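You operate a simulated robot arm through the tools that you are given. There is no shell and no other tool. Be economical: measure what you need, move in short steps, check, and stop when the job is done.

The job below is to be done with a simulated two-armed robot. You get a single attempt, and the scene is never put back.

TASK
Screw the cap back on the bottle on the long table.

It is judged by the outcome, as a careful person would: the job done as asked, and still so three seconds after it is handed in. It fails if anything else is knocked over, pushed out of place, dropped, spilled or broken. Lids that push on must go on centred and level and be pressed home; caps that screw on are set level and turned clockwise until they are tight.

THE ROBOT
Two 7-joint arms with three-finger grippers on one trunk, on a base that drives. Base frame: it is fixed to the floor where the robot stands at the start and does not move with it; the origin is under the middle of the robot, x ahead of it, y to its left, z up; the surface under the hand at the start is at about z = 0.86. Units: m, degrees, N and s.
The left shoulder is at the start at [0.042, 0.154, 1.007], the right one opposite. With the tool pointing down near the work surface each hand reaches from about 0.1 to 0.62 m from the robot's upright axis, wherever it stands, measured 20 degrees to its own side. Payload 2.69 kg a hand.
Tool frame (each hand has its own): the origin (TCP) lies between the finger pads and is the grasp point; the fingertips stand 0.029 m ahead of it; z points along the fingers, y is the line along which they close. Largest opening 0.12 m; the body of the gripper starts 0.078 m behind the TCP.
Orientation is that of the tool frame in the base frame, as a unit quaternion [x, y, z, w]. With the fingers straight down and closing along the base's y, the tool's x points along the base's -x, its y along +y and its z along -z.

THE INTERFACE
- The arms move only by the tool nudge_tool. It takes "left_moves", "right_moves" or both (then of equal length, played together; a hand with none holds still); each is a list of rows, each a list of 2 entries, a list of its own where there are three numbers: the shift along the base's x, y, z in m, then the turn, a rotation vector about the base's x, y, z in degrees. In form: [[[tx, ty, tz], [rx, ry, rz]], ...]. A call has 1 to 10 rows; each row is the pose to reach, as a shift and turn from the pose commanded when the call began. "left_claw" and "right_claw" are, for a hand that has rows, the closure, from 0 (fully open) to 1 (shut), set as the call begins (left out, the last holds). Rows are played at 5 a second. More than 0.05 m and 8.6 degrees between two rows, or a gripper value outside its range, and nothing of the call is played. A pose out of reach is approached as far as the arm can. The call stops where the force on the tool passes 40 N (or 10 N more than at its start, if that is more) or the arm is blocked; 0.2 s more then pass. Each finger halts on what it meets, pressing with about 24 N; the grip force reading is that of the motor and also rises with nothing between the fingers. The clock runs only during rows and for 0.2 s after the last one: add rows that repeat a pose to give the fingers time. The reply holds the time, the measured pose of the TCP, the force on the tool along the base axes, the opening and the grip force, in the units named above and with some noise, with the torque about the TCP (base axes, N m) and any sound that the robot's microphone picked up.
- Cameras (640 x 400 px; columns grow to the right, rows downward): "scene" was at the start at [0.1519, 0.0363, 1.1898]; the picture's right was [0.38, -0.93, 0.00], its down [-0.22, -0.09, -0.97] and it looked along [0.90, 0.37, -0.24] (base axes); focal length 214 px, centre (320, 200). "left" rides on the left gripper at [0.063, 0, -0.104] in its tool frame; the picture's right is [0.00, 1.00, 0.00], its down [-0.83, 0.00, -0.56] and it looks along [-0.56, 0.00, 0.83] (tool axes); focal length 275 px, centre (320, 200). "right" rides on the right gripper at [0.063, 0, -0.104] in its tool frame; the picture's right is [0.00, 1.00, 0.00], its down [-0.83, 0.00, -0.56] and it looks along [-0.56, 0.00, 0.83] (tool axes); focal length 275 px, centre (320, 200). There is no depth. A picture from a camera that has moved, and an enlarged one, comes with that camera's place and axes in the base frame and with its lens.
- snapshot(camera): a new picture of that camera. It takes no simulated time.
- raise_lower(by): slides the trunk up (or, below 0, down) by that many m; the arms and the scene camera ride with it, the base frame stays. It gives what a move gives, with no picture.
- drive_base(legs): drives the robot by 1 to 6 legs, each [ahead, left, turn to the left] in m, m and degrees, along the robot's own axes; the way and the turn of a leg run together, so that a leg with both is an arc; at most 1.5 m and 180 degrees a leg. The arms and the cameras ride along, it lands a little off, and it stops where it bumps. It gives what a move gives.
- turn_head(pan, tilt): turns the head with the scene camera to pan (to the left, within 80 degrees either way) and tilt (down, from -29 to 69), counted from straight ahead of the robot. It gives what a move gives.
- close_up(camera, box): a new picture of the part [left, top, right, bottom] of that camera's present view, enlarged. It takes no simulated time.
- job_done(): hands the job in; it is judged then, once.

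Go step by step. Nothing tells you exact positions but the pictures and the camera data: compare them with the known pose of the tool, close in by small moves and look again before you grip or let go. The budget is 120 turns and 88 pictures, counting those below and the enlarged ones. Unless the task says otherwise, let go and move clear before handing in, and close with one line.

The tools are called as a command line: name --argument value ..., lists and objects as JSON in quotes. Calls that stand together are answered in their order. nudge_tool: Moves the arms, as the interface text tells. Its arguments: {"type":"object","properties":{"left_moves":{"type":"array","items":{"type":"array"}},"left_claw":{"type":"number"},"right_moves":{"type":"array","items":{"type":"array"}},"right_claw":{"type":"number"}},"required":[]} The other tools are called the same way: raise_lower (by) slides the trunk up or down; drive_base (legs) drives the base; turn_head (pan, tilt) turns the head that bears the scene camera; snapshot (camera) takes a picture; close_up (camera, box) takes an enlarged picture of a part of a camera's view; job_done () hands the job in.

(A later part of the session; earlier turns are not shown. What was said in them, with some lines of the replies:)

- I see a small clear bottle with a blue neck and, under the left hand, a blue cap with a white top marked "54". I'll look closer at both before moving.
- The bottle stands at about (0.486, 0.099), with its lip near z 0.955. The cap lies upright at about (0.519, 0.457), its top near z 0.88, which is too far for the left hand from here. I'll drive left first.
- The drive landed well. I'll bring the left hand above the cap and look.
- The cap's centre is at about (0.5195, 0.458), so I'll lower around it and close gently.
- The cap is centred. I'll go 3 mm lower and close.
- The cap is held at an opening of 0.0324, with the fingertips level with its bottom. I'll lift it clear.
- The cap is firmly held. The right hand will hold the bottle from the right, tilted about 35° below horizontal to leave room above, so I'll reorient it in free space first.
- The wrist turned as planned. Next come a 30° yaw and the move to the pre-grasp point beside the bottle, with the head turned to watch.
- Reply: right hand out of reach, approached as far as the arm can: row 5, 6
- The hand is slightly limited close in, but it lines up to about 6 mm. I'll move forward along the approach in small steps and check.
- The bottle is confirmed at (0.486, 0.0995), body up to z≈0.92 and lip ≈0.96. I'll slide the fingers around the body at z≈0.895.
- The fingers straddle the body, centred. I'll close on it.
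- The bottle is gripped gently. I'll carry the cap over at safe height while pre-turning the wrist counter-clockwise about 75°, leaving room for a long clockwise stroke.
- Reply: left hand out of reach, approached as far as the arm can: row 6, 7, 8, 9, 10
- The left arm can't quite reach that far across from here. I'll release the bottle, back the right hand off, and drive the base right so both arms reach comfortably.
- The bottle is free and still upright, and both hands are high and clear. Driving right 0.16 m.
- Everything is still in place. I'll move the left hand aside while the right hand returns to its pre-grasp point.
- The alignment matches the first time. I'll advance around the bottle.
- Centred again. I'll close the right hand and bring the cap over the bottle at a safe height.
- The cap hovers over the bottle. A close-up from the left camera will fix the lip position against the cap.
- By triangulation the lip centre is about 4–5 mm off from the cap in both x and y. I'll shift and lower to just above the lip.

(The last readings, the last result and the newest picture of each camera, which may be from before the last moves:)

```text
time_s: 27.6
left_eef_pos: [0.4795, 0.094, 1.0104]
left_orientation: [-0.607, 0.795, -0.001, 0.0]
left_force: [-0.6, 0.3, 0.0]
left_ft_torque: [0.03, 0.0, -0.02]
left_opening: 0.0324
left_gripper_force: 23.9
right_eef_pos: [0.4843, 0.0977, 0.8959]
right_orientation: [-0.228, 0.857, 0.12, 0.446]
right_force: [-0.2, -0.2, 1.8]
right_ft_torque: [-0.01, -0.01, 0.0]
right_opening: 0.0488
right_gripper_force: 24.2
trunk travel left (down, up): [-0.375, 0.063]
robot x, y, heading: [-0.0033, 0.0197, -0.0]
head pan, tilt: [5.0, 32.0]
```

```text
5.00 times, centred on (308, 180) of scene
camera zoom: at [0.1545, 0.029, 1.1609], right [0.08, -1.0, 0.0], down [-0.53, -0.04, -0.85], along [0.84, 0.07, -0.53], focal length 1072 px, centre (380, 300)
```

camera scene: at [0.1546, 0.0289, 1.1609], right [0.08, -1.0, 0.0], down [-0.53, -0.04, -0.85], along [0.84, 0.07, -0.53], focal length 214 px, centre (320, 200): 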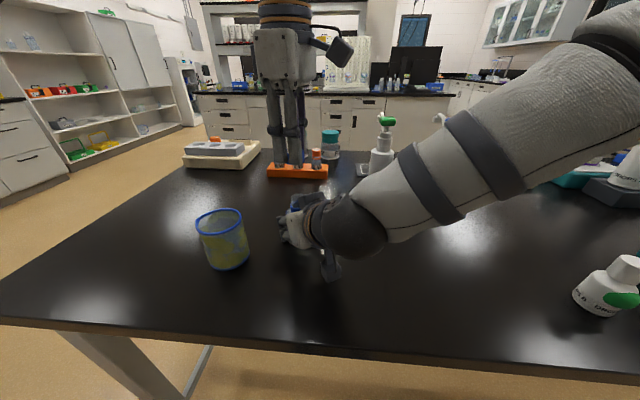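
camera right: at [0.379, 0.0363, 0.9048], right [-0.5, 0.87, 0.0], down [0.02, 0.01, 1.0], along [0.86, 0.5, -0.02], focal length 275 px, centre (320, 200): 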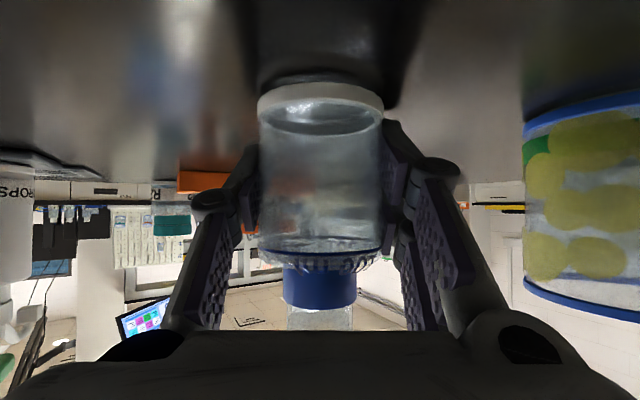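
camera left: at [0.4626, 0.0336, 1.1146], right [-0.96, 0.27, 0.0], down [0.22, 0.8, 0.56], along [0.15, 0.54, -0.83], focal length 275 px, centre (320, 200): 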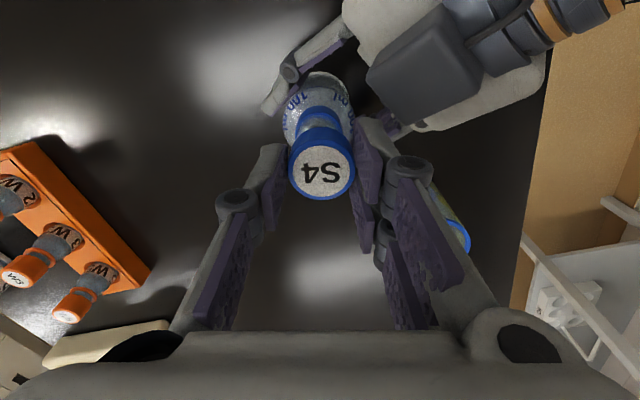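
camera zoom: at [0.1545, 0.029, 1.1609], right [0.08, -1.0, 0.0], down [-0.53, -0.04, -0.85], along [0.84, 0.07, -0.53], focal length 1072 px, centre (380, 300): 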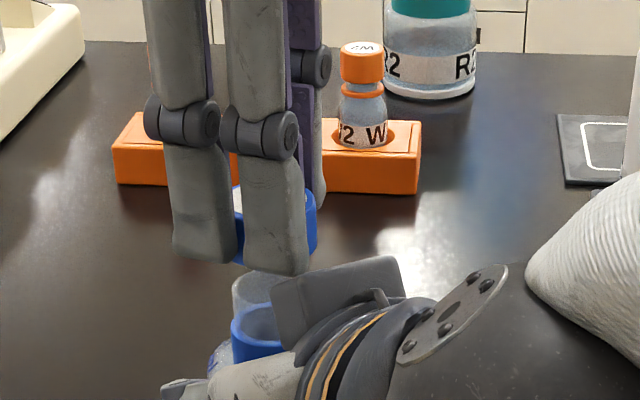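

The cap and neck line up in both views, and the finger paths clear the right wrist's box. I'll lower gently onto the neck.

nudge_tool --left_moves '[[[0, 0, -0.006], [0, 0, 0]], [[0, 0, -0.01], [0, 0, 0]], [[0, 0, -0.014], [0, 0, 0]], [[0, 0, -0.018], [0, 0, 0]]]'

snapshot --camera "left"

close_up --camera "scene" --box '[260, 150, 340, 210]'

```text
time_s: 28.6
left_eef_pos: [0.4798, 0.0941, 0.9916]
left_orientation: [-0.607, 0.795, 0.0, 0.0]
left_force: [-0.3, 0.3, -1.2]
left_ft_torque: [0.02, -0.04, -0.01]
left_opening: 0.0325
left_gripper_force: 24.4
right_eef_pos: [0.4847, 0.0974, 0.8966]
right_orientation: [-0.228, 0.857, 0.12, 0.447]
right_force: [0.4, -0.8, -0.8]
right_ft_torque: [-0.01, -0.02, 0.0]
right_opening: 0.0489
right_gripper_force: 23.8
trunk travel left (down, up): [-0.375, 0.063]
robot x, y, heading: [-0.0033, 0.0228, -0.1]
head pan, tilt: [5.0, 32.0]
```

```text
50 pictures are left
camera left: at [0.463, 0.0337, 1.0971], right [-0.96, 0.27, 0.0], down [0.22, 0.8, 0.56], along [0.15, 0.54, -0.83], focal length 275 px, centre (320, 200)
```

left: 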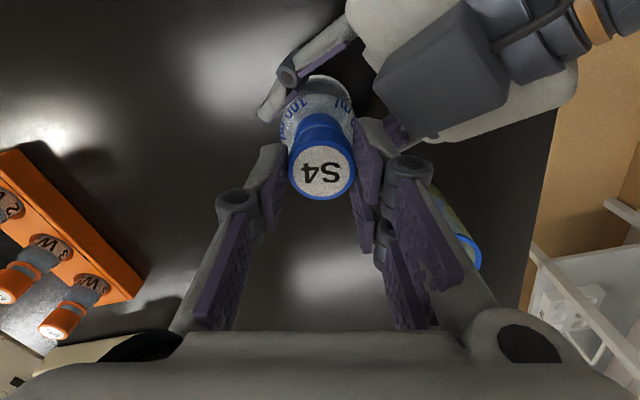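

```text
6.67 times, centred on (300, 180) of scene
camera zoom: at [0.1546, 0.029, 1.1609], right [0.08, -1.0, 0.0], down [-0.53, -0.04, -0.85], along [0.84, 0.07, -0.53], focal length 1430 px, centre (453, 333)
```

zoom: 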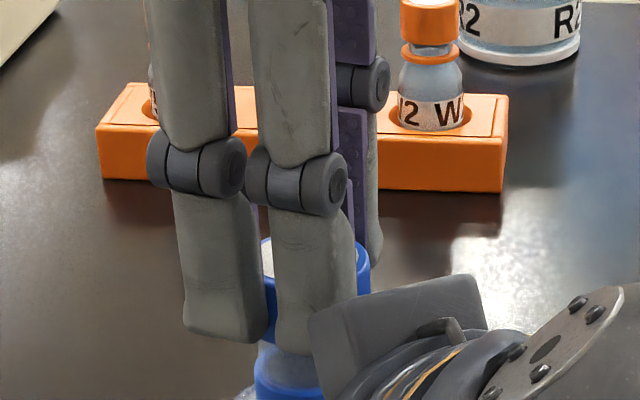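

The neck is about to enter the cap, and one finger comes close to the right wrist's box. I'll turn 22° clockwise for clearance and then keep lowering in small steps.

nudge_tool --left_moves '[[[0, 0, 0], [0, 0, -7.5]], [[0, 0, 0], [0, 0, -15]], [[0, 0, 0], [0, 0, -22]], [[0, 0, -0.002], [0, 0, -22]], [[0, 0, -0.004], [0, 0, -22]], [[0, 0, -0.006], [0, 0, -22]], [[0, 0, -0.008], [0, 0, -22]], [[0, 0, -0.008], [0, 0, -22]]]'

close_up --camera "left" --box '[240, 40, 480, 220]'

close_up --camera "scene" --box '[260, 150, 340, 210]'

snapshot --camera "right"

```text
time_s: 30.4
left_eef_pos: [0.4805, 0.0952, 0.9838]
left_orientation: [-0.445, 0.895, 0.001, 0.0]
left_force: [5.7, 0.1, -0.5]
left_ft_torque: [0.02, -0.17, -0.03]
left_opening: 0.0325
left_gripper_force: 24.0
right_eef_pos: [0.4839, 0.0989, 0.8961]
right_orientation: [-0.228, 0.857, 0.121, 0.446]
right_force: [-6.4, -0.7, 1.3]
right_ft_torque: [0.09, -0.34, 0.04]
right_opening: 0.0488
right_gripper_force: 24.5
trunk travel left (down, up): [-0.375, 0.063]
robot x, y, heading: [0.0018, 0.0235, 0.1]
head pan, tilt: [5.0, 32.0]
```

```text
2.22 times, centred on (360, 130) of left
camera zoom: at [0.441, 0.0447, 1.0885], right [-0.79, 0.61, 0.0], down [0.5, 0.66, 0.56], along [0.34, 0.44, -0.83], focal length 612 px, centre (231, 356)
```

zoom: 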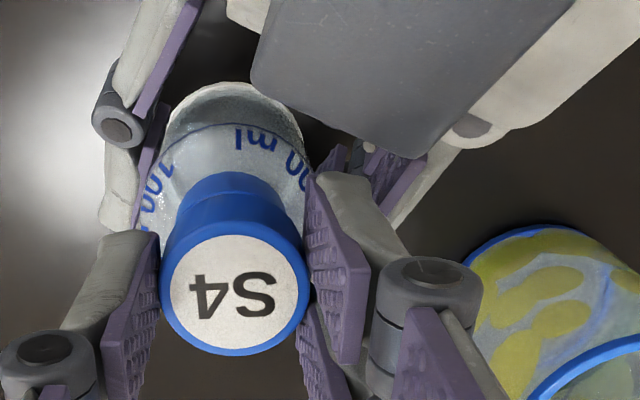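

```text
6.67 times, centred on (300, 180) of scene
camera zoom: at [0.1545, 0.029, 1.1608], right [0.08, -1.0, 0.0], down [-0.53, -0.04, -0.85], along [0.85, 0.07, -0.53], focal length 1430 px, centre (453, 333)
```

zoom: 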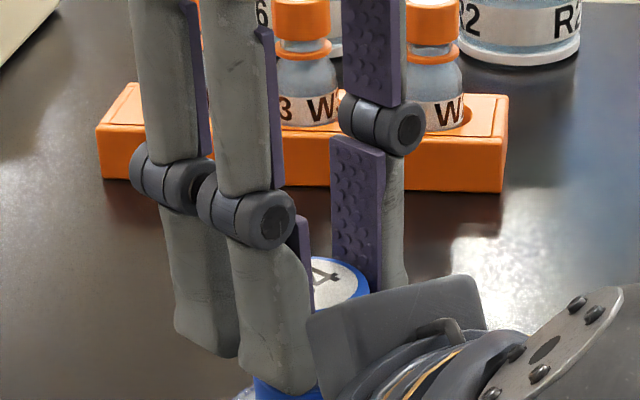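

```text
46 pictures are left
camera right: at [0.3788, 0.0365, 0.9048], right [-0.5, 0.86, 0.0], down [0.02, 0.01, 1.0], along [0.86, 0.5, -0.02], focal length 275 px, centre (320, 200)
```

right: 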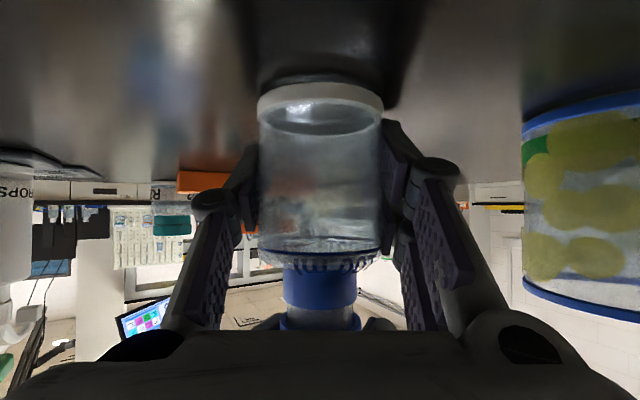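

The cap is over the neck and now shows a 5.7 N sideways force along x. I'll shift 1.5 mm in +x to relieve it and check.

nudge_tool --left_moves '[[[0.0015, 0, 0], [0, 0, 0]], [[0.0015, 0, 0], [0, 0, 0]]]'

```text
time_s: 30.9
left_eef_pos: [0.4806, 0.0956, 0.9833]
left_orientation: [-0.445, 0.896, 0.001, 0.0]
left_force: [0.7, -0.6, -0.2]
left_ft_torque: [0.01, -0.02, -0.04]
left_opening: 0.0327
left_gripper_force: 24.2
right_eef_pos: [0.4844, 0.0979, 0.895]
right_orientation: [-0.229, 0.857, 0.12, 0.447]
right_force: [-0.7, 0.4, -0.6]
right_ft_torque: [-0.02, 0.0, 0.03]
right_opening: 0.0487
right_gripper_force: 23.9
trunk travel left (down, up): [-0.375, 0.063]
robot x, y, heading: [0.0015, 0.0197, -0.1]
head pan, tilt: [5.0, 32.0]
```

Side force is gone, so I'll keep lowering in 1–2 mm steps until the thread takes up.

nudge_tool --left_moves '[[[0, 0, -0.0015], [0, 0, 0]], [[0, 0, -0.003], [0, 0, 0]], [[0, 0, -0.0045], [0, 0, 0]], [[0, 0, -0.0045], [0, 0, 0]]]'

```text
time_s: 31.9
left_eef_pos: [0.4819, 0.0952, 0.9809]
left_orientation: [-0.444, 0.896, 0.001, 0.0]
left_force: [3.9, 2.6, -1.3]
left_ft_torque: [-0.1, -0.24, -0.01]
left_opening: 0.0325
left_gripper_force: 24.4
right_eef_pos: [0.4848, 0.0977, 0.8957]
right_orientation: [-0.228, 0.857, 0.121, 0.447]
right_force: [-3.7, -1.7, 2.5]
right_ft_torque: [0.31, -0.04, 0.0]
right_opening: 0.0484
right_gripper_force: 24.0
trunk travel left (down, up): [-0.375, 0.063]
robot x, y, heading: [0.0001, 0.0203, -0.4]
head pan, tilt: [5.0, 32.0]
```

There's a small side force again. I'll centre by about 1 mm in +x and +y and look.

nudge_tool --left_moves '[[[0.001, 0.0008, 0], [0, 0, 0]], [[0.001, 0.0008, 0], [0, 0, 0]]]'

close_up --camera "right" --box '[240, 230, 400, 340]'

close_up --camera "left" --box '[240, 40, 480, 220]'

```text
time_s: 32.5
left_eef_pos: [0.4814, 0.0943, 0.9797]
left_orientation: [-0.445, 0.896, 0.0, -0.001]
left_force: [-7.2, -5.4, 0.7]
left_ft_torque: [-0.22, 0.13, 0.03]
left_opening: 0.0326
left_gripper_force: 23.8
right_eef_pos: [0.4848, 0.0986, 0.8967]
right_orientation: [-0.228, 0.857, 0.119, 0.447]
right_force: [6.5, 4.8, -0.9]
right_ft_torque: [-0.21, 0.41, 0.01]
right_opening: 0.0485
right_gripper_force: 24.3
trunk travel left (down, up): [-0.375, 0.063]
robot x, y, heading: [-0.0003, 0.0199, -0.4]
head pan, tilt: [5.0, 32.0]
```

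```text
3.64 times, centred on (320, 285) of right
camera zoom: at [0.3793, 0.0365, 0.9049], right [-0.5, 0.87, 0.0], down [0.02, 0.01, 1.0], along [0.87, 0.5, -0.02], focal length 1001 px, centre (320, -109)
```

zoom: 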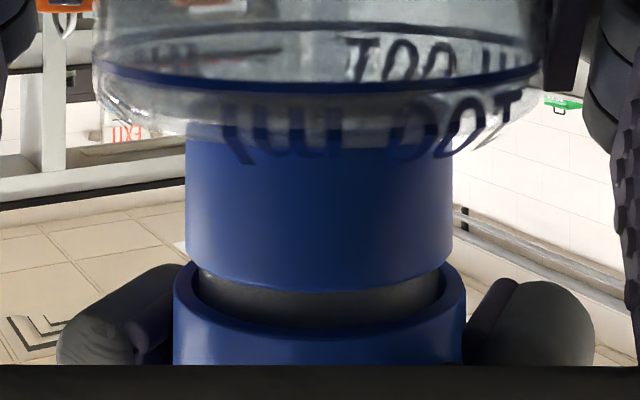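

```text
2.22 times, centred on (360, 130) of left
camera zoom: at [0.4431, 0.0452, 1.0846], right [-0.79, 0.61, 0.0], down [0.51, 0.66, 0.55], along [0.34, 0.44, -0.83], focal length 612 px, centre (231, 356)
```

zoom: 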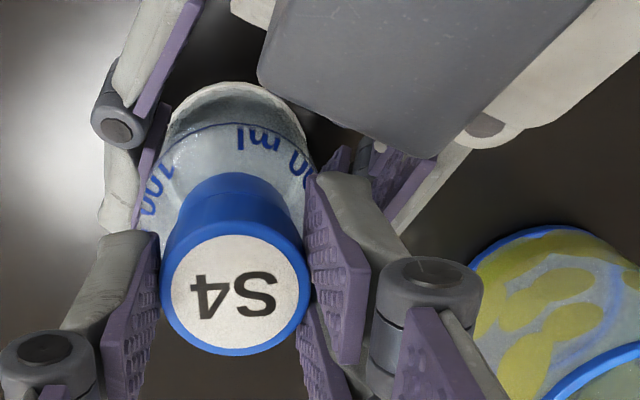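

The cap rim surrounds the neck, centred in the right camera's view, about 6 mm above the collar. I'll take back half of the last shift and keep lowering until I feel vertical contact.

nudge_tool --left_moves '[[[-0.0006, -0.0005, 0], [0, 0, 0]], [[-0.0006, -0.0005, -0.001], [0, 0, 0]], [[-0.0006, -0.0005, -0.002], [0, 0, 0]], [[-0.0006, -0.0005, -0.002], [0, 0, 0]]]'

```text
time_s: 33.5
left_eef_pos: [0.4803, 0.0957, 0.9792]
left_orientation: [-0.446, 0.895, 0.0, 0.0]
left_force: [0.6, -5.4, 6.2]
left_ft_torque: [-0.28, 0.06, -0.01]
left_opening: 0.0325
left_gripper_force: 23.8
right_eef_pos: [0.4839, 0.098, 0.8955]
right_orientation: [-0.228, 0.857, 0.12, 0.446]
right_force: [-0.6, 5.0, -2.8]
right_ft_torque: [-0.06, -0.13, -0.06]
right_opening: 0.0485
right_gripper_force: 23.9
trunk travel left (down, up): [-0.375, 0.063]
robot x, y, heading: [-0.0013, 0.0198, -0.3]
head pan, tilt: [5.0, 32.0]
```

There's vertical contact at about 6 N. I'll start turning clockwise with a slight descent.

nudge_tool --left_moves '[[[0, -0.0005, 0], [0, 0, -8]], [[0, -0.0005, 0], [0, 0, -16]], [[0, -0.0005, -0.0003], [0, 0, -24]], [[0, -0.0005, -0.0005], [0, 0, -32]], [[0, -0.0005, -0.0007], [0, 0, -40]], [[0, -0.0005, -0.0007], [0, 0, -40]]]'

close_up --camera "right" --box '[240, 230, 400, 340]'

snapshot --camera "left"

```text
time_s: 35.0
left_eef_pos: [0.4812, 0.0949, 0.9773]
left_orientation: [-0.111, 0.994, 0.0, 0.001]
left_force: [-8.3, 0.6, 22.5]
left_ft_torque: [0.02, 0.29, 0.0]
left_opening: 0.0326
left_gripper_force: 24.2
right_eef_pos: [0.4848, 0.0966, 0.8953]
right_orientation: [-0.228, 0.857, 0.12, 0.446]
right_force: [7.7, 1.1, -12.0]
right_ft_torque: [0.2, 0.34, -0.02]
right_opening: 0.0485
right_gripper_force: 24.0
trunk travel left (down, up): [-0.375, 0.063]
robot x, y, heading: [0.0001, 0.0192, -0.4]
head pan, tilt: [5.0, 32.0]
```

```text
3.64 times, centred on (320, 285) of right
camera zoom: at [0.3786, 0.0361, 0.9048], right [-0.5, 0.87, 0.0], down [0.02, 0.01, 1.0], along [0.87, 0.5, -0.02], focal length 1001 px, centre (320, -109)
```

zoom: 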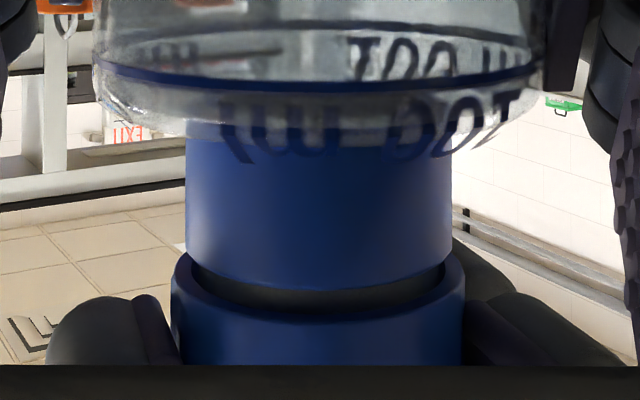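

```text
42 pictures are left
camera left: at [0.4187, 0.0812, 1.0824], right [-0.22, 0.98, 0.0], down [0.81, 0.18, 0.56], along [0.54, 0.12, -0.83], focal length 275 px, centre (320, 200)
```

left: 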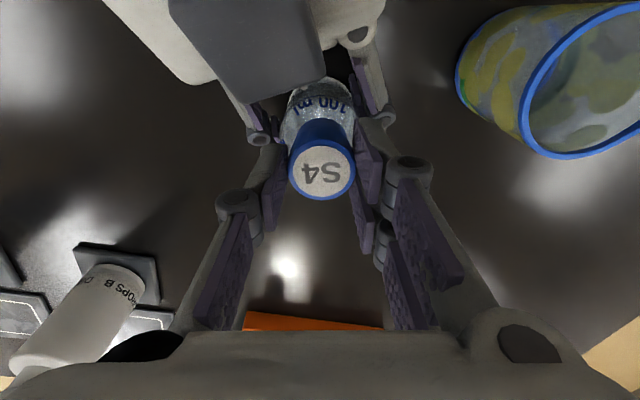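

Pressing force is 22 N with no torque yet. I'll turn on without lowering further, easing the −x force, to see whether the thread draws the cap down.

nudge_tool --left_moves '[[[-0.0005, 0, 0], [0, 0, -8]], [[-0.0005, 0, 0], [0, 0, -16]], [[-0.0005, 0, 0], [0, 0, -24]], [[-0.0005, 0, 0], [0, 0, -32]], [[-0.0005, 0, 0], [0, 0, -40]], [[-0.0005, 0, 0], [0, 0, -40]]]'

close_up --camera "right" --box '[240, 230, 400, 340]'

snapshot --camera "left"

```text
time_s: 36.4
left_eef_pos: [0.4794, 0.0953, 0.977]
left_orientation: [0.236, 0.972, 0.001, 0.0]
left_force: [-5.2, 7.2, 11.5]
left_ft_torque: [0.27, 0.16, -0.02]
left_opening: 0.0325
left_gripper_force: 24.2
right_eef_pos: [0.4842, 0.0971, 0.8952]
right_orientation: [-0.229, 0.857, 0.121, 0.446]
right_force: [4.3, -8.3, -6.3]
right_ft_torque: [0.32, 0.2, 0.02]
right_opening: 0.0486
right_gripper_force: 23.6
trunk travel left (down, up): [-0.375, 0.063]
robot x, y, heading: [-0.0024, 0.0244, -0.2]
head pan, tilt: [5.0, 32.0]
```

```text
3.64 times, centred on (320, 285) of right
camera zoom: at [0.379, 0.0361, 0.905], right [-0.5, 0.87, 0.0], down [0.02, 0.01, 1.0], along [0.87, 0.5, -0.02], focal length 1001 px, centre (320, -109)
```

zoom: 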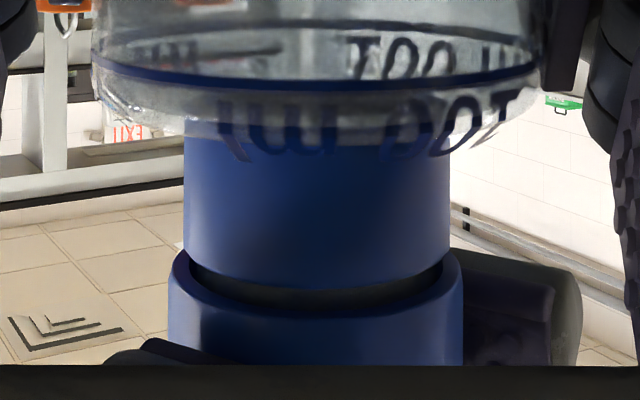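

```text
40 pictures are left
camera left: at [0.4246, 0.1237, 1.0823], right [0.46, 0.89, 0.0], down [0.74, -0.39, 0.56], along [0.49, -0.26, -0.83], focal length 275 px, centre (320, 200)
```

left: 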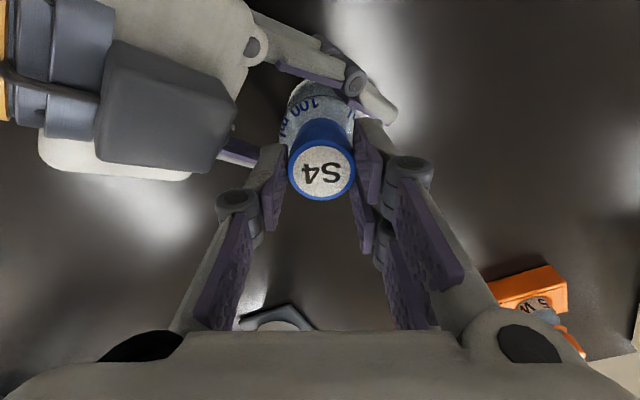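

The thread is engaging: force dropped from 22 to 11 N and the gap narrowed. I'll open slightly, turn back 76° around the cap, and regrip.

nudge_tool --left_moves '[[[0, 0, 0], [0, 0, 0]], [[-0.0004, 0.0005, 0], [0, 0, 8.4]], [[-0.0004, 0.0005, 0], [0, 0, 16.8]], [[-0.0004, 0.0005, 0], [0, 0, 25.2]], [[-0.0004, 0.0005, 0], [0, 0, 33.6]], [[-0.0004, 0.0005, 0], [0, 0, 42]], [[-0.0004, 0.0005, 0], [0, 0, 50.4]], [[-0.0004, 0.0005, 0], [0, 0, 58.8]], [[-0.0004, 0.0005, 0], [0, 0, 67.2]], [[-0.0004, 0.0005, 0], [0, 0, 75.6]]]' --left_claw 0.62

close_up --camera "left" --box '[220, 40, 460, 220]'

close_up --camera "right" --box '[240, 230, 400, 340]'

```text
time_s: 38.5
left_eef_pos: [0.4807, 0.0957, 0.9768]
left_orientation: [-0.413, 0.911, -0.001, -0.001]
left_force: [0.6, -0.7, 0.0]
left_ft_torque: [-0.01, -0.01, 0.01]
left_opening: 0.0455
left_gripper_force: 0.0
right_eef_pos: [0.4846, 0.0977, 0.8956]
right_orientation: [-0.228, 0.857, 0.121, 0.446]
right_force: [-1.0, -0.5, 3.1]
right_ft_torque: [0.04, 0.01, 0.02]
right_opening: 0.0488
right_gripper_force: 24.2
trunk travel left (down, up): [-0.375, 0.063]
robot x, y, heading: [0.0011, 0.0176, -0.0]
head pan, tilt: [5.0, 32.0]
```

```text
2.22 times, centred on (340, 130) of left
camera zoom: at [0.4385, 0.0486, 1.0824], right [-0.75, 0.66, 0.0], down [0.55, 0.62, 0.56], along [0.37, 0.42, -0.83], focal length 612 px, centre (276, 356)
```

zoom: 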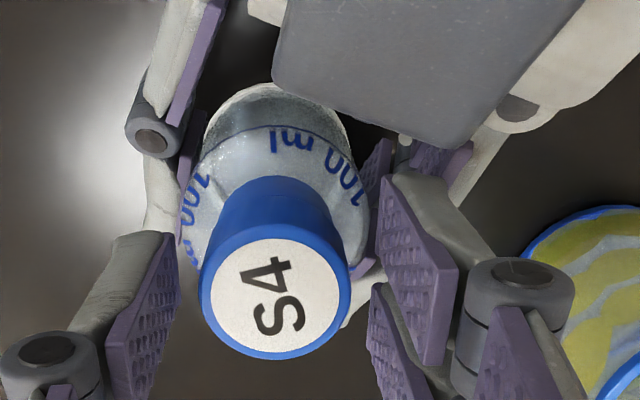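

```text
3.64 times, centred on (320, 285) of right
camera zoom: at [0.379, 0.0364, 0.9049], right [-0.5, 0.87, 0.0], down [0.02, 0.01, 1.0], along [0.87, 0.5, -0.02], focal length 1001 px, centre (320, -109)
```

zoom: 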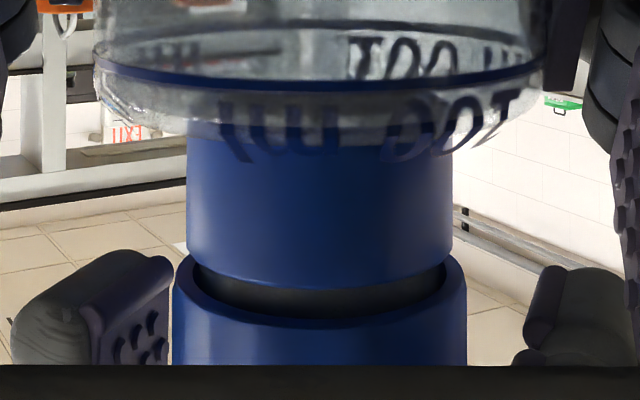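

The cap stayed level and centred on the neck. Regripping and turning the next stroke with slight downward following.

nudge_tool --left_moves '[[[0, 0, -0.001], [0, 0, 0]], [[0, 0, -0.001], [0, 0, -8.4]], [[0, 0, -0.0011], [0, 0, -16.8]], [[0, 0, -0.0012], [0, 0, -25.2]], [[0, 0, -0.0013], [0, 0, -33.6]], [[0, 0, -0.0014], [0, 0, -42]], [[0, 0, -0.0015], [0, 0, -50.4]], [[0, 0, -0.0016], [0, 0, -58.8]], [[0, 0, -0.0018], [0, 0, -67.2]], [[0, 0, -0.002], [0, 0, -75.6]]]' --left_claw 0.85

close_up --camera "right" --box '[240, 230, 400, 340]'

```text
time_s: 40.8
left_eef_pos: [0.4826, 0.0953, 0.9762]
left_orientation: [0.236, 0.972, 0.002, 0.0]
left_force: [-8.7, 5.7, 15.3]
left_ft_torque: [0.15, 0.36, 0.01]
left_opening: 0.032
left_gripper_force: 23.5
right_eef_pos: [0.4845, 0.0969, 0.897]
right_orientation: [-0.228, 0.856, 0.121, 0.447]
right_force: [10.5, -3.6, -6.5]
right_ft_torque: [0.29, 0.29, -0.02]
right_opening: 0.0486
right_gripper_force: 23.7
trunk travel left (down, up): [-0.375, 0.063]
robot x, y, heading: [0.0022, 0.0197, -0.2]
head pan, tilt: [5.0, 32.0]
```

```text
3.64 times, centred on (320, 285) of right
camera zoom: at [0.379, 0.0361, 0.9049], right [-0.5, 0.87, 0.0], down [0.02, 0.01, 1.0], along [0.87, 0.5, -0.02], focal length 1001 px, centre (320, -109)
```

zoom: 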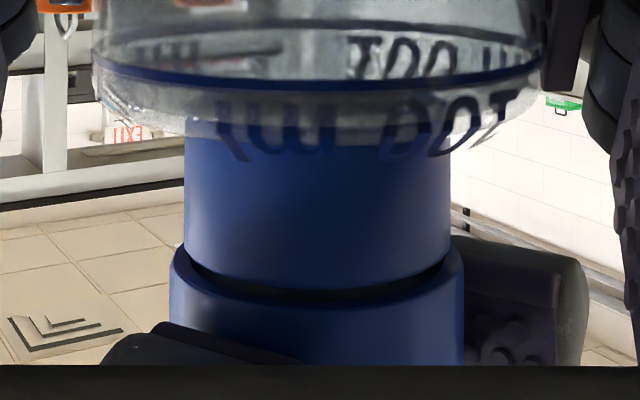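

The gap to the collar is shrinking steadily. Another cycle.

nudge_tool --left_moves '[[[0, 0, 0], [0, 0, 0]], [[-0.0006, 0.0004, 0], [0, 0, 8.4]], [[-0.0006, 0.0004, 0], [0, 0, 16.8]], [[-0.0006, 0.0004, 0], [0, 0, 25.2]], [[-0.0006, 0.0004, 0], [0, 0, 33.6]], [[-0.0006, 0.0004, 0], [0, 0, 42]], [[-0.0006, 0.0004, 0], [0, 0, 50.4]], [[-0.0006, 0.0004, 0], [0, 0, 58.8]], [[-0.0006, 0.0004, 0], [0, 0, 67.2]], [[-0.0006, 0.0004, 0], [0, 0, 75.6]]]' --left_claw 0.62

nudge_tool --left_moves '[[[0, 0, 0], [0, 0, 0]], [[0, 0, -0.0002], [0, 0, -8.4]], [[0, 0, -0.0004], [0, 0, -16.8]], [[0, 0, -0.0006], [0, 0, -25.2]], [[0, 0, -0.0007], [0, 0, -33.6]], [[0, 0, -0.0008], [0, 0, -42]], [[0, 0, -0.0009], [0, 0, -50.4]], [[0, 0, -0.001], [0, 0, -58.8]], [[0, 0, -0.001], [0, 0, -67.2]], [[0, 0, -0.001], [0, 0, -75.6]]]' --left_claw 0.85

close_up --camera "right" --box '[240, 230, 400, 340]'

```text
time_s: 43.0
left_eef_pos: [0.4802, 0.0971, 0.9743]
left_orientation: [-0.412, 0.911, 0.0, -0.001]
left_force: [-0.2, 0.6, 0.0]
left_ft_torque: [0.0, 0.0, 0.03]
left_opening: 0.0454
left_gripper_force: 0.1
right_eef_pos: [0.4831, 0.0986, 0.8963]
right_orientation: [-0.229, 0.857, 0.121, 0.446]
right_force: [0.5, 0.5, 2.3]
right_ft_torque: [0.05, 0.0, -0.01]
right_opening: 0.0483
right_gripper_force: 24.2
trunk travel left (down, up): [-0.375, 0.063]
robot x, y, heading: [-0.0024, 0.0209, -0.3]
head pan, tilt: [5.0, 32.0]
```

```text
time_s: 45.1
left_eef_pos: [0.48, 0.096, 0.9749]
left_orientation: [0.236, 0.972, 0.001, 0.0]
left_force: [6.5, 8.8, -1.2]
left_ft_torque: [0.29, -0.27, 0.03]
left_opening: 0.0317
left_gripper_force: 24.5
right_eef_pos: [0.4863, 0.098, 0.8961]
right_orientation: [-0.229, 0.857, 0.121, 0.445]
right_force: [-7.6, -8.0, 3.8]
right_ft_torque: [0.38, -0.09, -0.04]
right_opening: 0.0483
right_gripper_force: 24.1
trunk travel left (down, up): [-0.375, 0.063]
robot x, y, heading: [-0.0024, 0.0207, -0.1]
head pan, tilt: [5.0, 32.0]
```

```text
3.64 times, centred on (320, 285) of right
camera zoom: at [0.379, 0.0362, 0.9049], right [-0.5, 0.87, 0.0], down [0.02, 0.01, 1.0], along [0.87, 0.5, -0.02], focal length 1001 px, centre (320, -109)
```

zoom: 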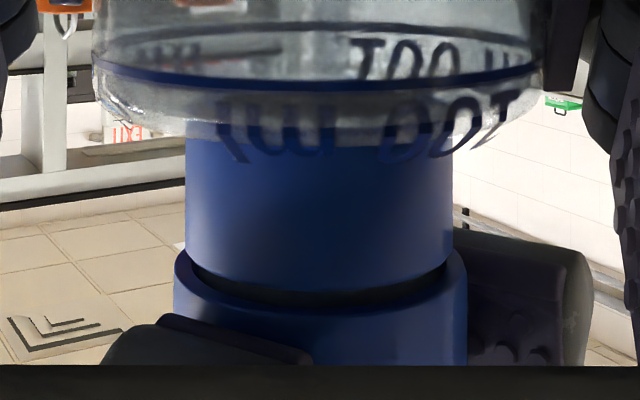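

The feed is smooth, with low axial force. Another cycle, this time also checking with the left camera that the cap itself turns.

nudge_tool --left_moves '[[[0, 0, 0], [0, 0, 0]], [[0.0005, 0.0004, 0], [0, 0, 8.4]], [[0.0005, 0.0004, 0], [0, 0, 16.8]], [[0.0005, 0.0004, 0], [0, 0, 25.2]], [[0.0005, 0.0004, 0], [0, 0, 33.6]], [[0.0005, 0.0004, 0], [0, 0, 42]], [[0.0005, 0.0004, 0], [0, 0, 50.4]], [[0.0005, 0.0004, 0], [0, 0, 58.8]], [[0.0005, 0.0004, 0], [0, 0, 67.2]], [[0.0005, 0.0004, 0], [0, 0, 75.6]]]' --left_claw 0.62

close_up --camera "left" --box '[220, 40, 460, 220]'

nudge_tool --left_moves '[[[0, 0, -0.0005], [0, 0, 0]], [[0, 0, -0.0007], [0, 0, -8.4]], [[0, 0, -0.0009], [0, 0, -16.8]], [[0, 0, -0.0011], [0, 0, -25.2]], [[0, 0, -0.0013], [0, 0, -33.6]], [[0, 0, -0.0015], [0, 0, -42]], [[0, 0, -0.0015], [0, 0, -50.4]], [[0, 0, -0.0015], [0, 0, -58.8]], [[0, 0, -0.0015], [0, 0, -67.2]], [[0, 0, -0.0015], [0, 0, -75.6]]]' --left_claw 0.85

close_up --camera "right" --box '[240, 230, 400, 340]'

close_up --camera "left" --box '[220, 40, 460, 220]'

```text
time_s: 47.4
left_eef_pos: [0.4801, 0.0967, 0.974]
left_orientation: [-0.413, 0.911, -0.001, 0.0]
left_force: [-0.6, 0.9, 0.1]
left_ft_torque: [-0.01, 0.01, -0.01]
left_opening: 0.0457
left_gripper_force: 0.1
right_eef_pos: [0.4841, 0.0977, 0.8948]
right_orientation: [-0.228, 0.857, 0.121, 0.446]
right_force: [-0.6, 1.0, 1.7]
right_ft_torque: [0.0, 0.08, 0.0]
right_opening: 0.0484
right_gripper_force: 24.3
trunk travel left (down, up): [-0.375, 0.063]
robot x, y, heading: [0.0024, 0.026, -0.3]
head pan, tilt: [5.0, 32.0]
```

```text
2.22 times, centred on (340, 130) of left
camera zoom: at [0.4381, 0.0495, 1.0791], right [-0.75, 0.66, 0.0], down [0.55, 0.62, 0.55], along [0.37, 0.41, -0.83], focal length 612 px, centre (276, 356)
```

zoom: 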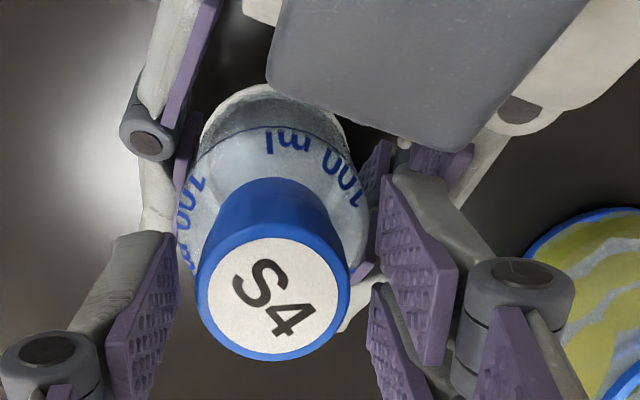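

```text
time_s: 49.5
left_eef_pos: [0.4812, 0.0966, 0.9728]
left_orientation: [0.235, 0.972, 0.001, 0.0]
left_force: [-0.9, 6.2, 1.0]
left_ft_torque: [0.22, 0.06, 0.6]
left_opening: 0.0327
left_gripper_force: 23.9
right_eef_pos: [0.4846, 0.0981, 0.8959]
right_orientation: [-0.228, 0.857, 0.121, 0.447]
right_force: [0.6, -4.8, 0.2]
right_ft_torque: [0.23, -0.02, -0.49]
right_opening: 0.0492
right_gripper_force: 24.2
trunk travel left (down, up): [-0.375, 0.063]
robot x, y, heading: [0.0006, 0.022, -0.2]
head pan, tilt: [5.0, 32.0]
```

```text
3.64 times, centred on (320, 285) of right
camera zoom: at [0.3792, 0.0361, 0.9048], right [-0.5, 0.87, 0.0], down [0.02, 0.01, 1.0], along [0.87, 0.5, -0.02], focal length 1001 px, centre (320, -109)
```

zoom: 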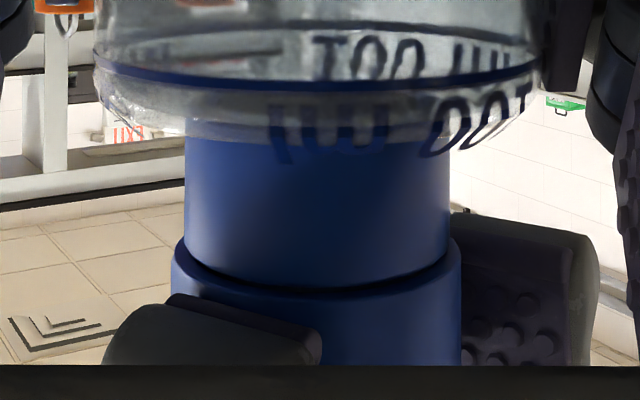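

```text
2.22 times, centred on (340, 130) of left
camera zoom: at [0.4241, 0.1261, 1.0776], right [0.46, 0.89, 0.0], down [0.74, -0.39, 0.56], along [0.49, -0.26, -0.83], focal length 612 px, centre (276, 356)
```

zoom: 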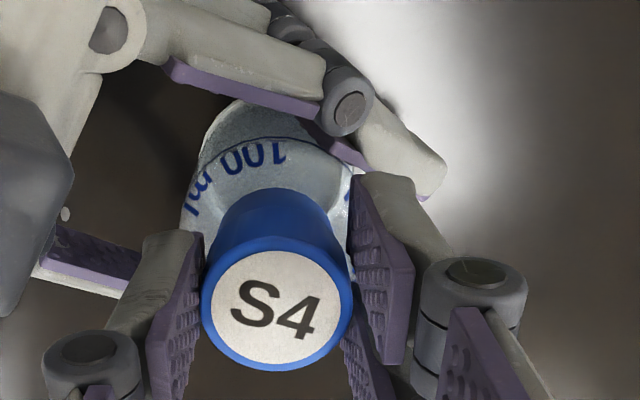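

Torque jumped to about 0.6 N·m, the bottle slipped slightly in the right hand, and the gap to the collar looks closed, so it seems tight. One short confirming stroke should show no further travel.

nudge_tool --left_moves '[[[0, 0, 0], [0, 0, 0]], [[0, 0.0004, 0], [0, 0, 8.4]], [[0, 0.0004, 0], [0, 0, 16.8]], [[0, 0.0004, 0], [0, 0, 25.2]], [[0, 0.0004, 0], [0, 0, 33.6]], [[0, 0.0004, 0], [0, 0, 42]]]' --left_claw 0.62

close_up --camera "right" --box '[240, 230, 400, 340]'

close_up --camera "left" --box '[220, 40, 460, 220]'

nudge_tool --left_moves '[[[0, 0, 0], [0, 0, 0]], [[0, 0, 0], [0, 0, -5]], [[0, 0, 0], [0, 0, -10]], [[0, 0, 0], [0, 0, -15]], [[0, 0, 0], [0, 0, -20]]]' --left_claw 0.85

close_up --camera "right" --box '[240, 230, 400, 340]'

```text
time_s: 51.0
left_eef_pos: [0.4801, 0.0955, 0.9723]
left_orientation: [-0.13, 0.991, 0.0, 0.0]
left_force: [-0.6, -0.3, 0.8]
left_ft_torque: [0.01, -0.02, -0.03]
left_opening: 0.0458
left_gripper_force: 0.0
right_eef_pos: [0.484, 0.0986, 0.8954]
right_orientation: [-0.228, 0.857, 0.121, 0.447]
right_force: [1.1, 0.0, 0.2]
right_ft_torque: [-0.03, 0.02, -0.01]
right_opening: 0.049
right_gripper_force: 24.2
trunk travel left (down, up): [-0.375, 0.063]
robot x, y, heading: [0.0053, 0.0194, -0.3]
head pan, tilt: [5.0, 32.0]
```

```text
3.64 times, centred on (320, 285) of right
camera zoom: at [0.3791, 0.0363, 0.9048], right [-0.5, 0.87, 0.0], down [0.02, 0.01, 1.0], along [0.87, 0.5, -0.02], focal length 1001 px, centre (320, -109)
```

zoom: 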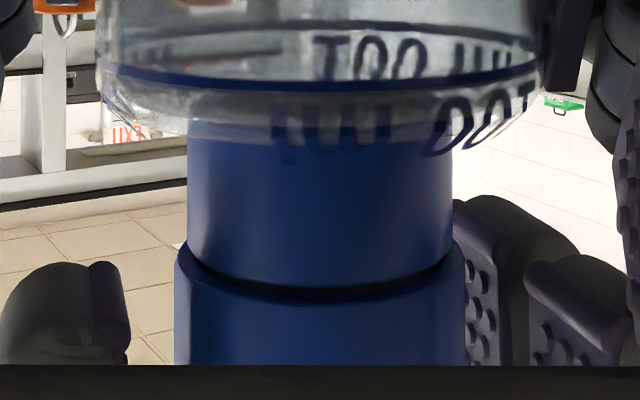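

```text
2.22 times, centred on (340, 130) of left
camera zoom: at [0.4185, 0.08, 1.0778], right [-0.25, 0.97, 0.0], down [0.8, 0.21, 0.56], along [0.54, 0.14, -0.83], focal length 612 px, centre (276, 356)
```

zoom: 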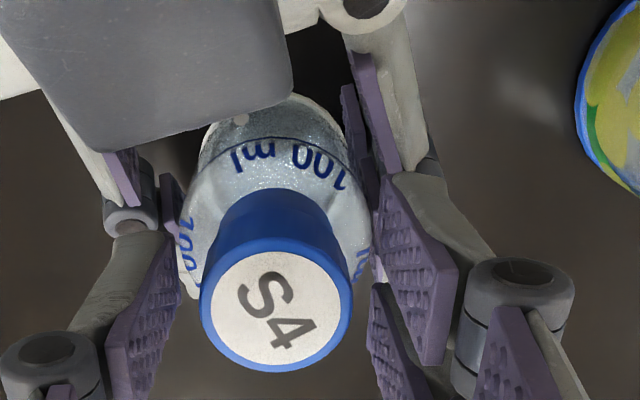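

```text
time_s: 52.1
left_eef_pos: [0.481, 0.0966, 0.973]
left_orientation: [0.045, 0.999, 0.001, 0.0]
left_force: [-2.4, 4.8, -0.3]
left_ft_torque: [0.12, 0.07, 0.64]
left_opening: 0.0339
left_gripper_force: 23.9
right_eef_pos: [0.4848, 0.098, 0.8952]
right_orientation: [-0.228, 0.857, 0.121, 0.446]
right_force: [1.9, -4.8, -0.2]
right_ft_torque: [0.25, 0.12, -0.61]
right_opening: 0.0485
right_gripper_force: 23.8
trunk travel left (down, up): [-0.375, 0.063]
robot x, y, heading: [-0.0024, 0.0191, -0.1]
head pan, tilt: [5.0, 32.0]
```

```text
3.64 times, centred on (320, 285) of right
camera zoom: at [0.3793, 0.0361, 0.9048], right [-0.5, 0.87, 0.0], down [0.02, 0.01, 1.0], along [0.87, 0.5, -0.02], focal length 1001 px, centre (320, -109)
```

zoom: 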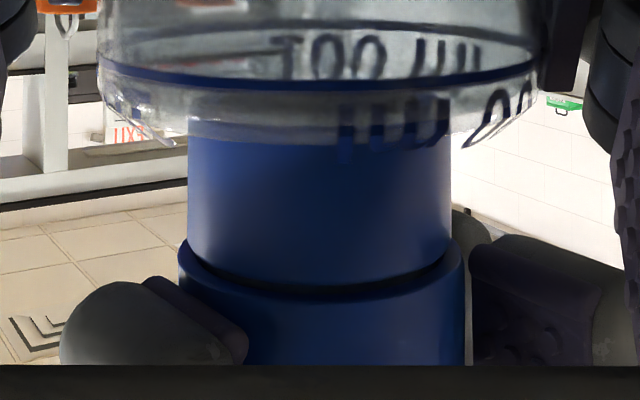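

Torque reached 0.64 N·m at once and the whole bottle turned in the right grip, so the cap is tight and seated against the collar. I'll release the left hand and lift away.

nudge_tool --left_moves '[[[0, 0, 0], [0, 0, 0]], [[0, 0, 0], [0, 0, 0]], [[0, 0, 0.02], [0, 0, 0]], [[0, 0, 0.05], [0, 0, 0]], [[0, 0, 0.09], [0, 0, 0]], [[0, 0.03, 0.12], [0, 0, 0]], [[0, 0.07, 0.13], [0, 0, 0]], [[0, 0.11, 0.13], [0, 0, 0]], [[0, 0.15, 0.13], [0, 0, 0]], [[0, 0.19, 0.13], [0, 0, 0]]]' --left_claw 0.55

nudge_tool --right_moves '[[[0, 0, 0], [0, 0, 0]], [[0, 0, 0], [0, 0, 0]], [[0, 0, 0], [0, 0, 0]]]' --right_claw 0.25

snapshot --camera "right"

```text
time_s: 54.4
left_eef_pos: [0.4795, 0.2907, 1.1032]
left_orientation: [0.046, 0.999, 0.0, 0.0]
left_force: [0.3, 0.7, 0.1]
left_ft_torque: [0.01, -0.01, 0.02]
left_opening: 0.0542
left_gripper_force: 0.0
right_eef_pos: [0.4843, 0.0986, 0.8957]
right_orientation: [-0.229, 0.857, 0.12, 0.445]
right_force: [0.3, 0.3, -0.2]
right_ft_torque: [0.01, 0.0, 0.02]
right_opening: 0.0486
right_gripper_force: 23.6
trunk travel left (down, up): [-0.375, 0.063]
robot x, y, heading: [-0.0011, 0.0182, -0.0]
head pan, tilt: [5.0, 32.0]
```

```text
time_s: 55.1
left_eef_pos: [0.4792, 0.2891, 1.1035]
left_orientation: [0.045, 0.999, 0.0, 0.0]
left_force: [0.1, 0.4, -0.2]
left_ft_torque: [-0.02, 0.01, 0.04]
left_opening: 0.0539
left_gripper_force: 0.1
right_eef_pos: [0.4848, 0.098, 0.8961]
right_orientation: [-0.229, 0.857, 0.121, 0.446]
right_force: [1.1, -0.8, 0.4]
right_ft_torque: [0.04, 0.0, 0.01]
right_opening: 0.0899
right_gripper_force: 0.0
trunk travel left (down, up): [-0.375, 0.063]
robot x, y, heading: [0.0003, 0.0232, -0.5]
head pan, tilt: [5.0, 32.0]
```

```text
29 pictures are left
camera right: at [0.3791, 0.0364, 0.9048], right [-0.5, 0.87, 0.0], down [0.02, 0.01, 1.0], along [0.87, 0.5, -0.02], focal length 275 px, centre (320, 200)
```

right: 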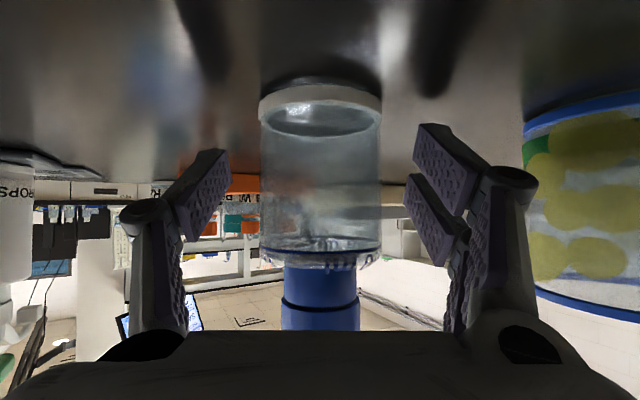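

The bottle stands free with the cap on straight. I'll back the right hand away along its approach and check.

nudge_tool --right_moves '[[[-0.014, -0.008, 0.0115], [0, 0, 0]], [[-0.028, -0.016, 0.023], [0, 0, 0]], [[-0.049, -0.029, 0.045], [0, 0, 0]], [[-0.07, -0.045, 0.075], [0, 0, 0]], [[-0.085, -0.07, 0.11], [0, 0, 0]], [[-0.1, -0.1, 0.14], [0, 0, 0]], [[-0.1, -0.14, 0.15], [0, 0, 0]], [[-0.1, -0.18, 0.15], [0, 0, 0]]]'

snapshot --camera "scene"

close_up --camera "scene" --box '[260, 170, 340, 260]'

```text
time_s: 57.0
left_eef_pos: [0.4786, 0.2879, 1.1041]
left_orientation: [0.046, 0.999, 0.001, 0.0]
left_force: [0.2, -0.2, -0.6]
left_ft_torque: [0.03, 0.01, -0.02]
left_opening: 0.0539
left_gripper_force: 0.0
right_eef_pos: [0.3838, -0.0843, 1.0447]
right_orientation: [-0.229, 0.857, 0.121, 0.446]
right_force: [-0.9, 0.2, 0.2]
right_ft_torque: [0.01, -0.02, 0.04]
right_opening: 0.09
right_gripper_force: 0.0
trunk travel left (down, up): [-0.375, 0.063]
robot x, y, heading: [-0.0012, 0.0185, -0.2]
head pan, tilt: [5.0, 32.0]
```

```text
28 pictures are left
camera scene: at [0.1544, 0.0283, 1.1609], right [0.08, -1.0, 0.0], down [-0.53, -0.04, -0.85], along [0.85, 0.07, -0.53], focal length 214 px, centre (320, 200)
```

scene: 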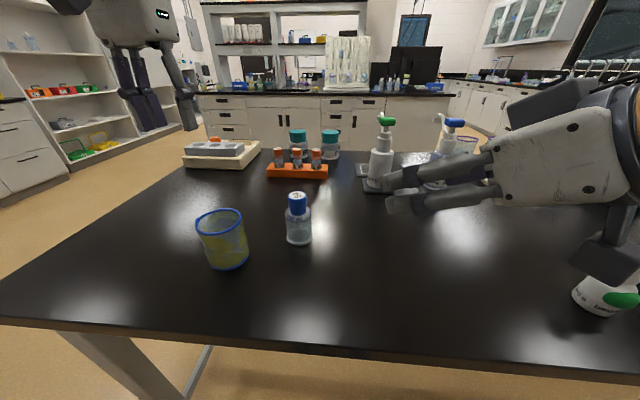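

```text
4.44 times, centred on (300, 215) of scene
camera zoom: at [0.1544, 0.0283, 1.1609], right [0.08, -1.0, 0.0], down [-0.53, -0.04, -0.85], along [0.85, 0.07, -0.53], focal length 953 px, centre (409, 133)
```

zoom: 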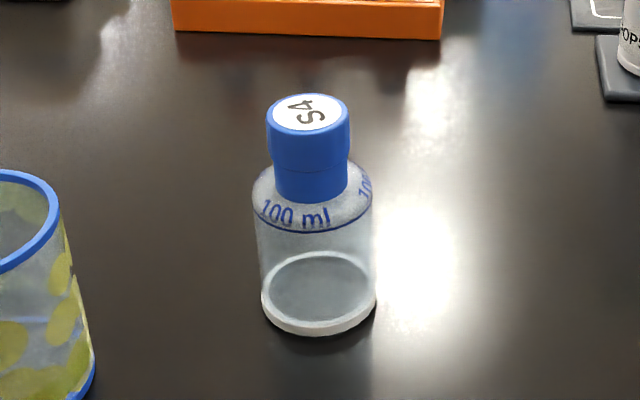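

The cap sits level and fully seated, the bottle is upright, both hands are clear, and nothing else was moved. Handing in.

job_done

```text
The job is handed in.
```

The S4 cap is screwed back on the bottle, level and tight: the last turn met about 0.6 N·m and the cap moved no further. The bottle is upright near where it stood, and nothing else was disturbed.
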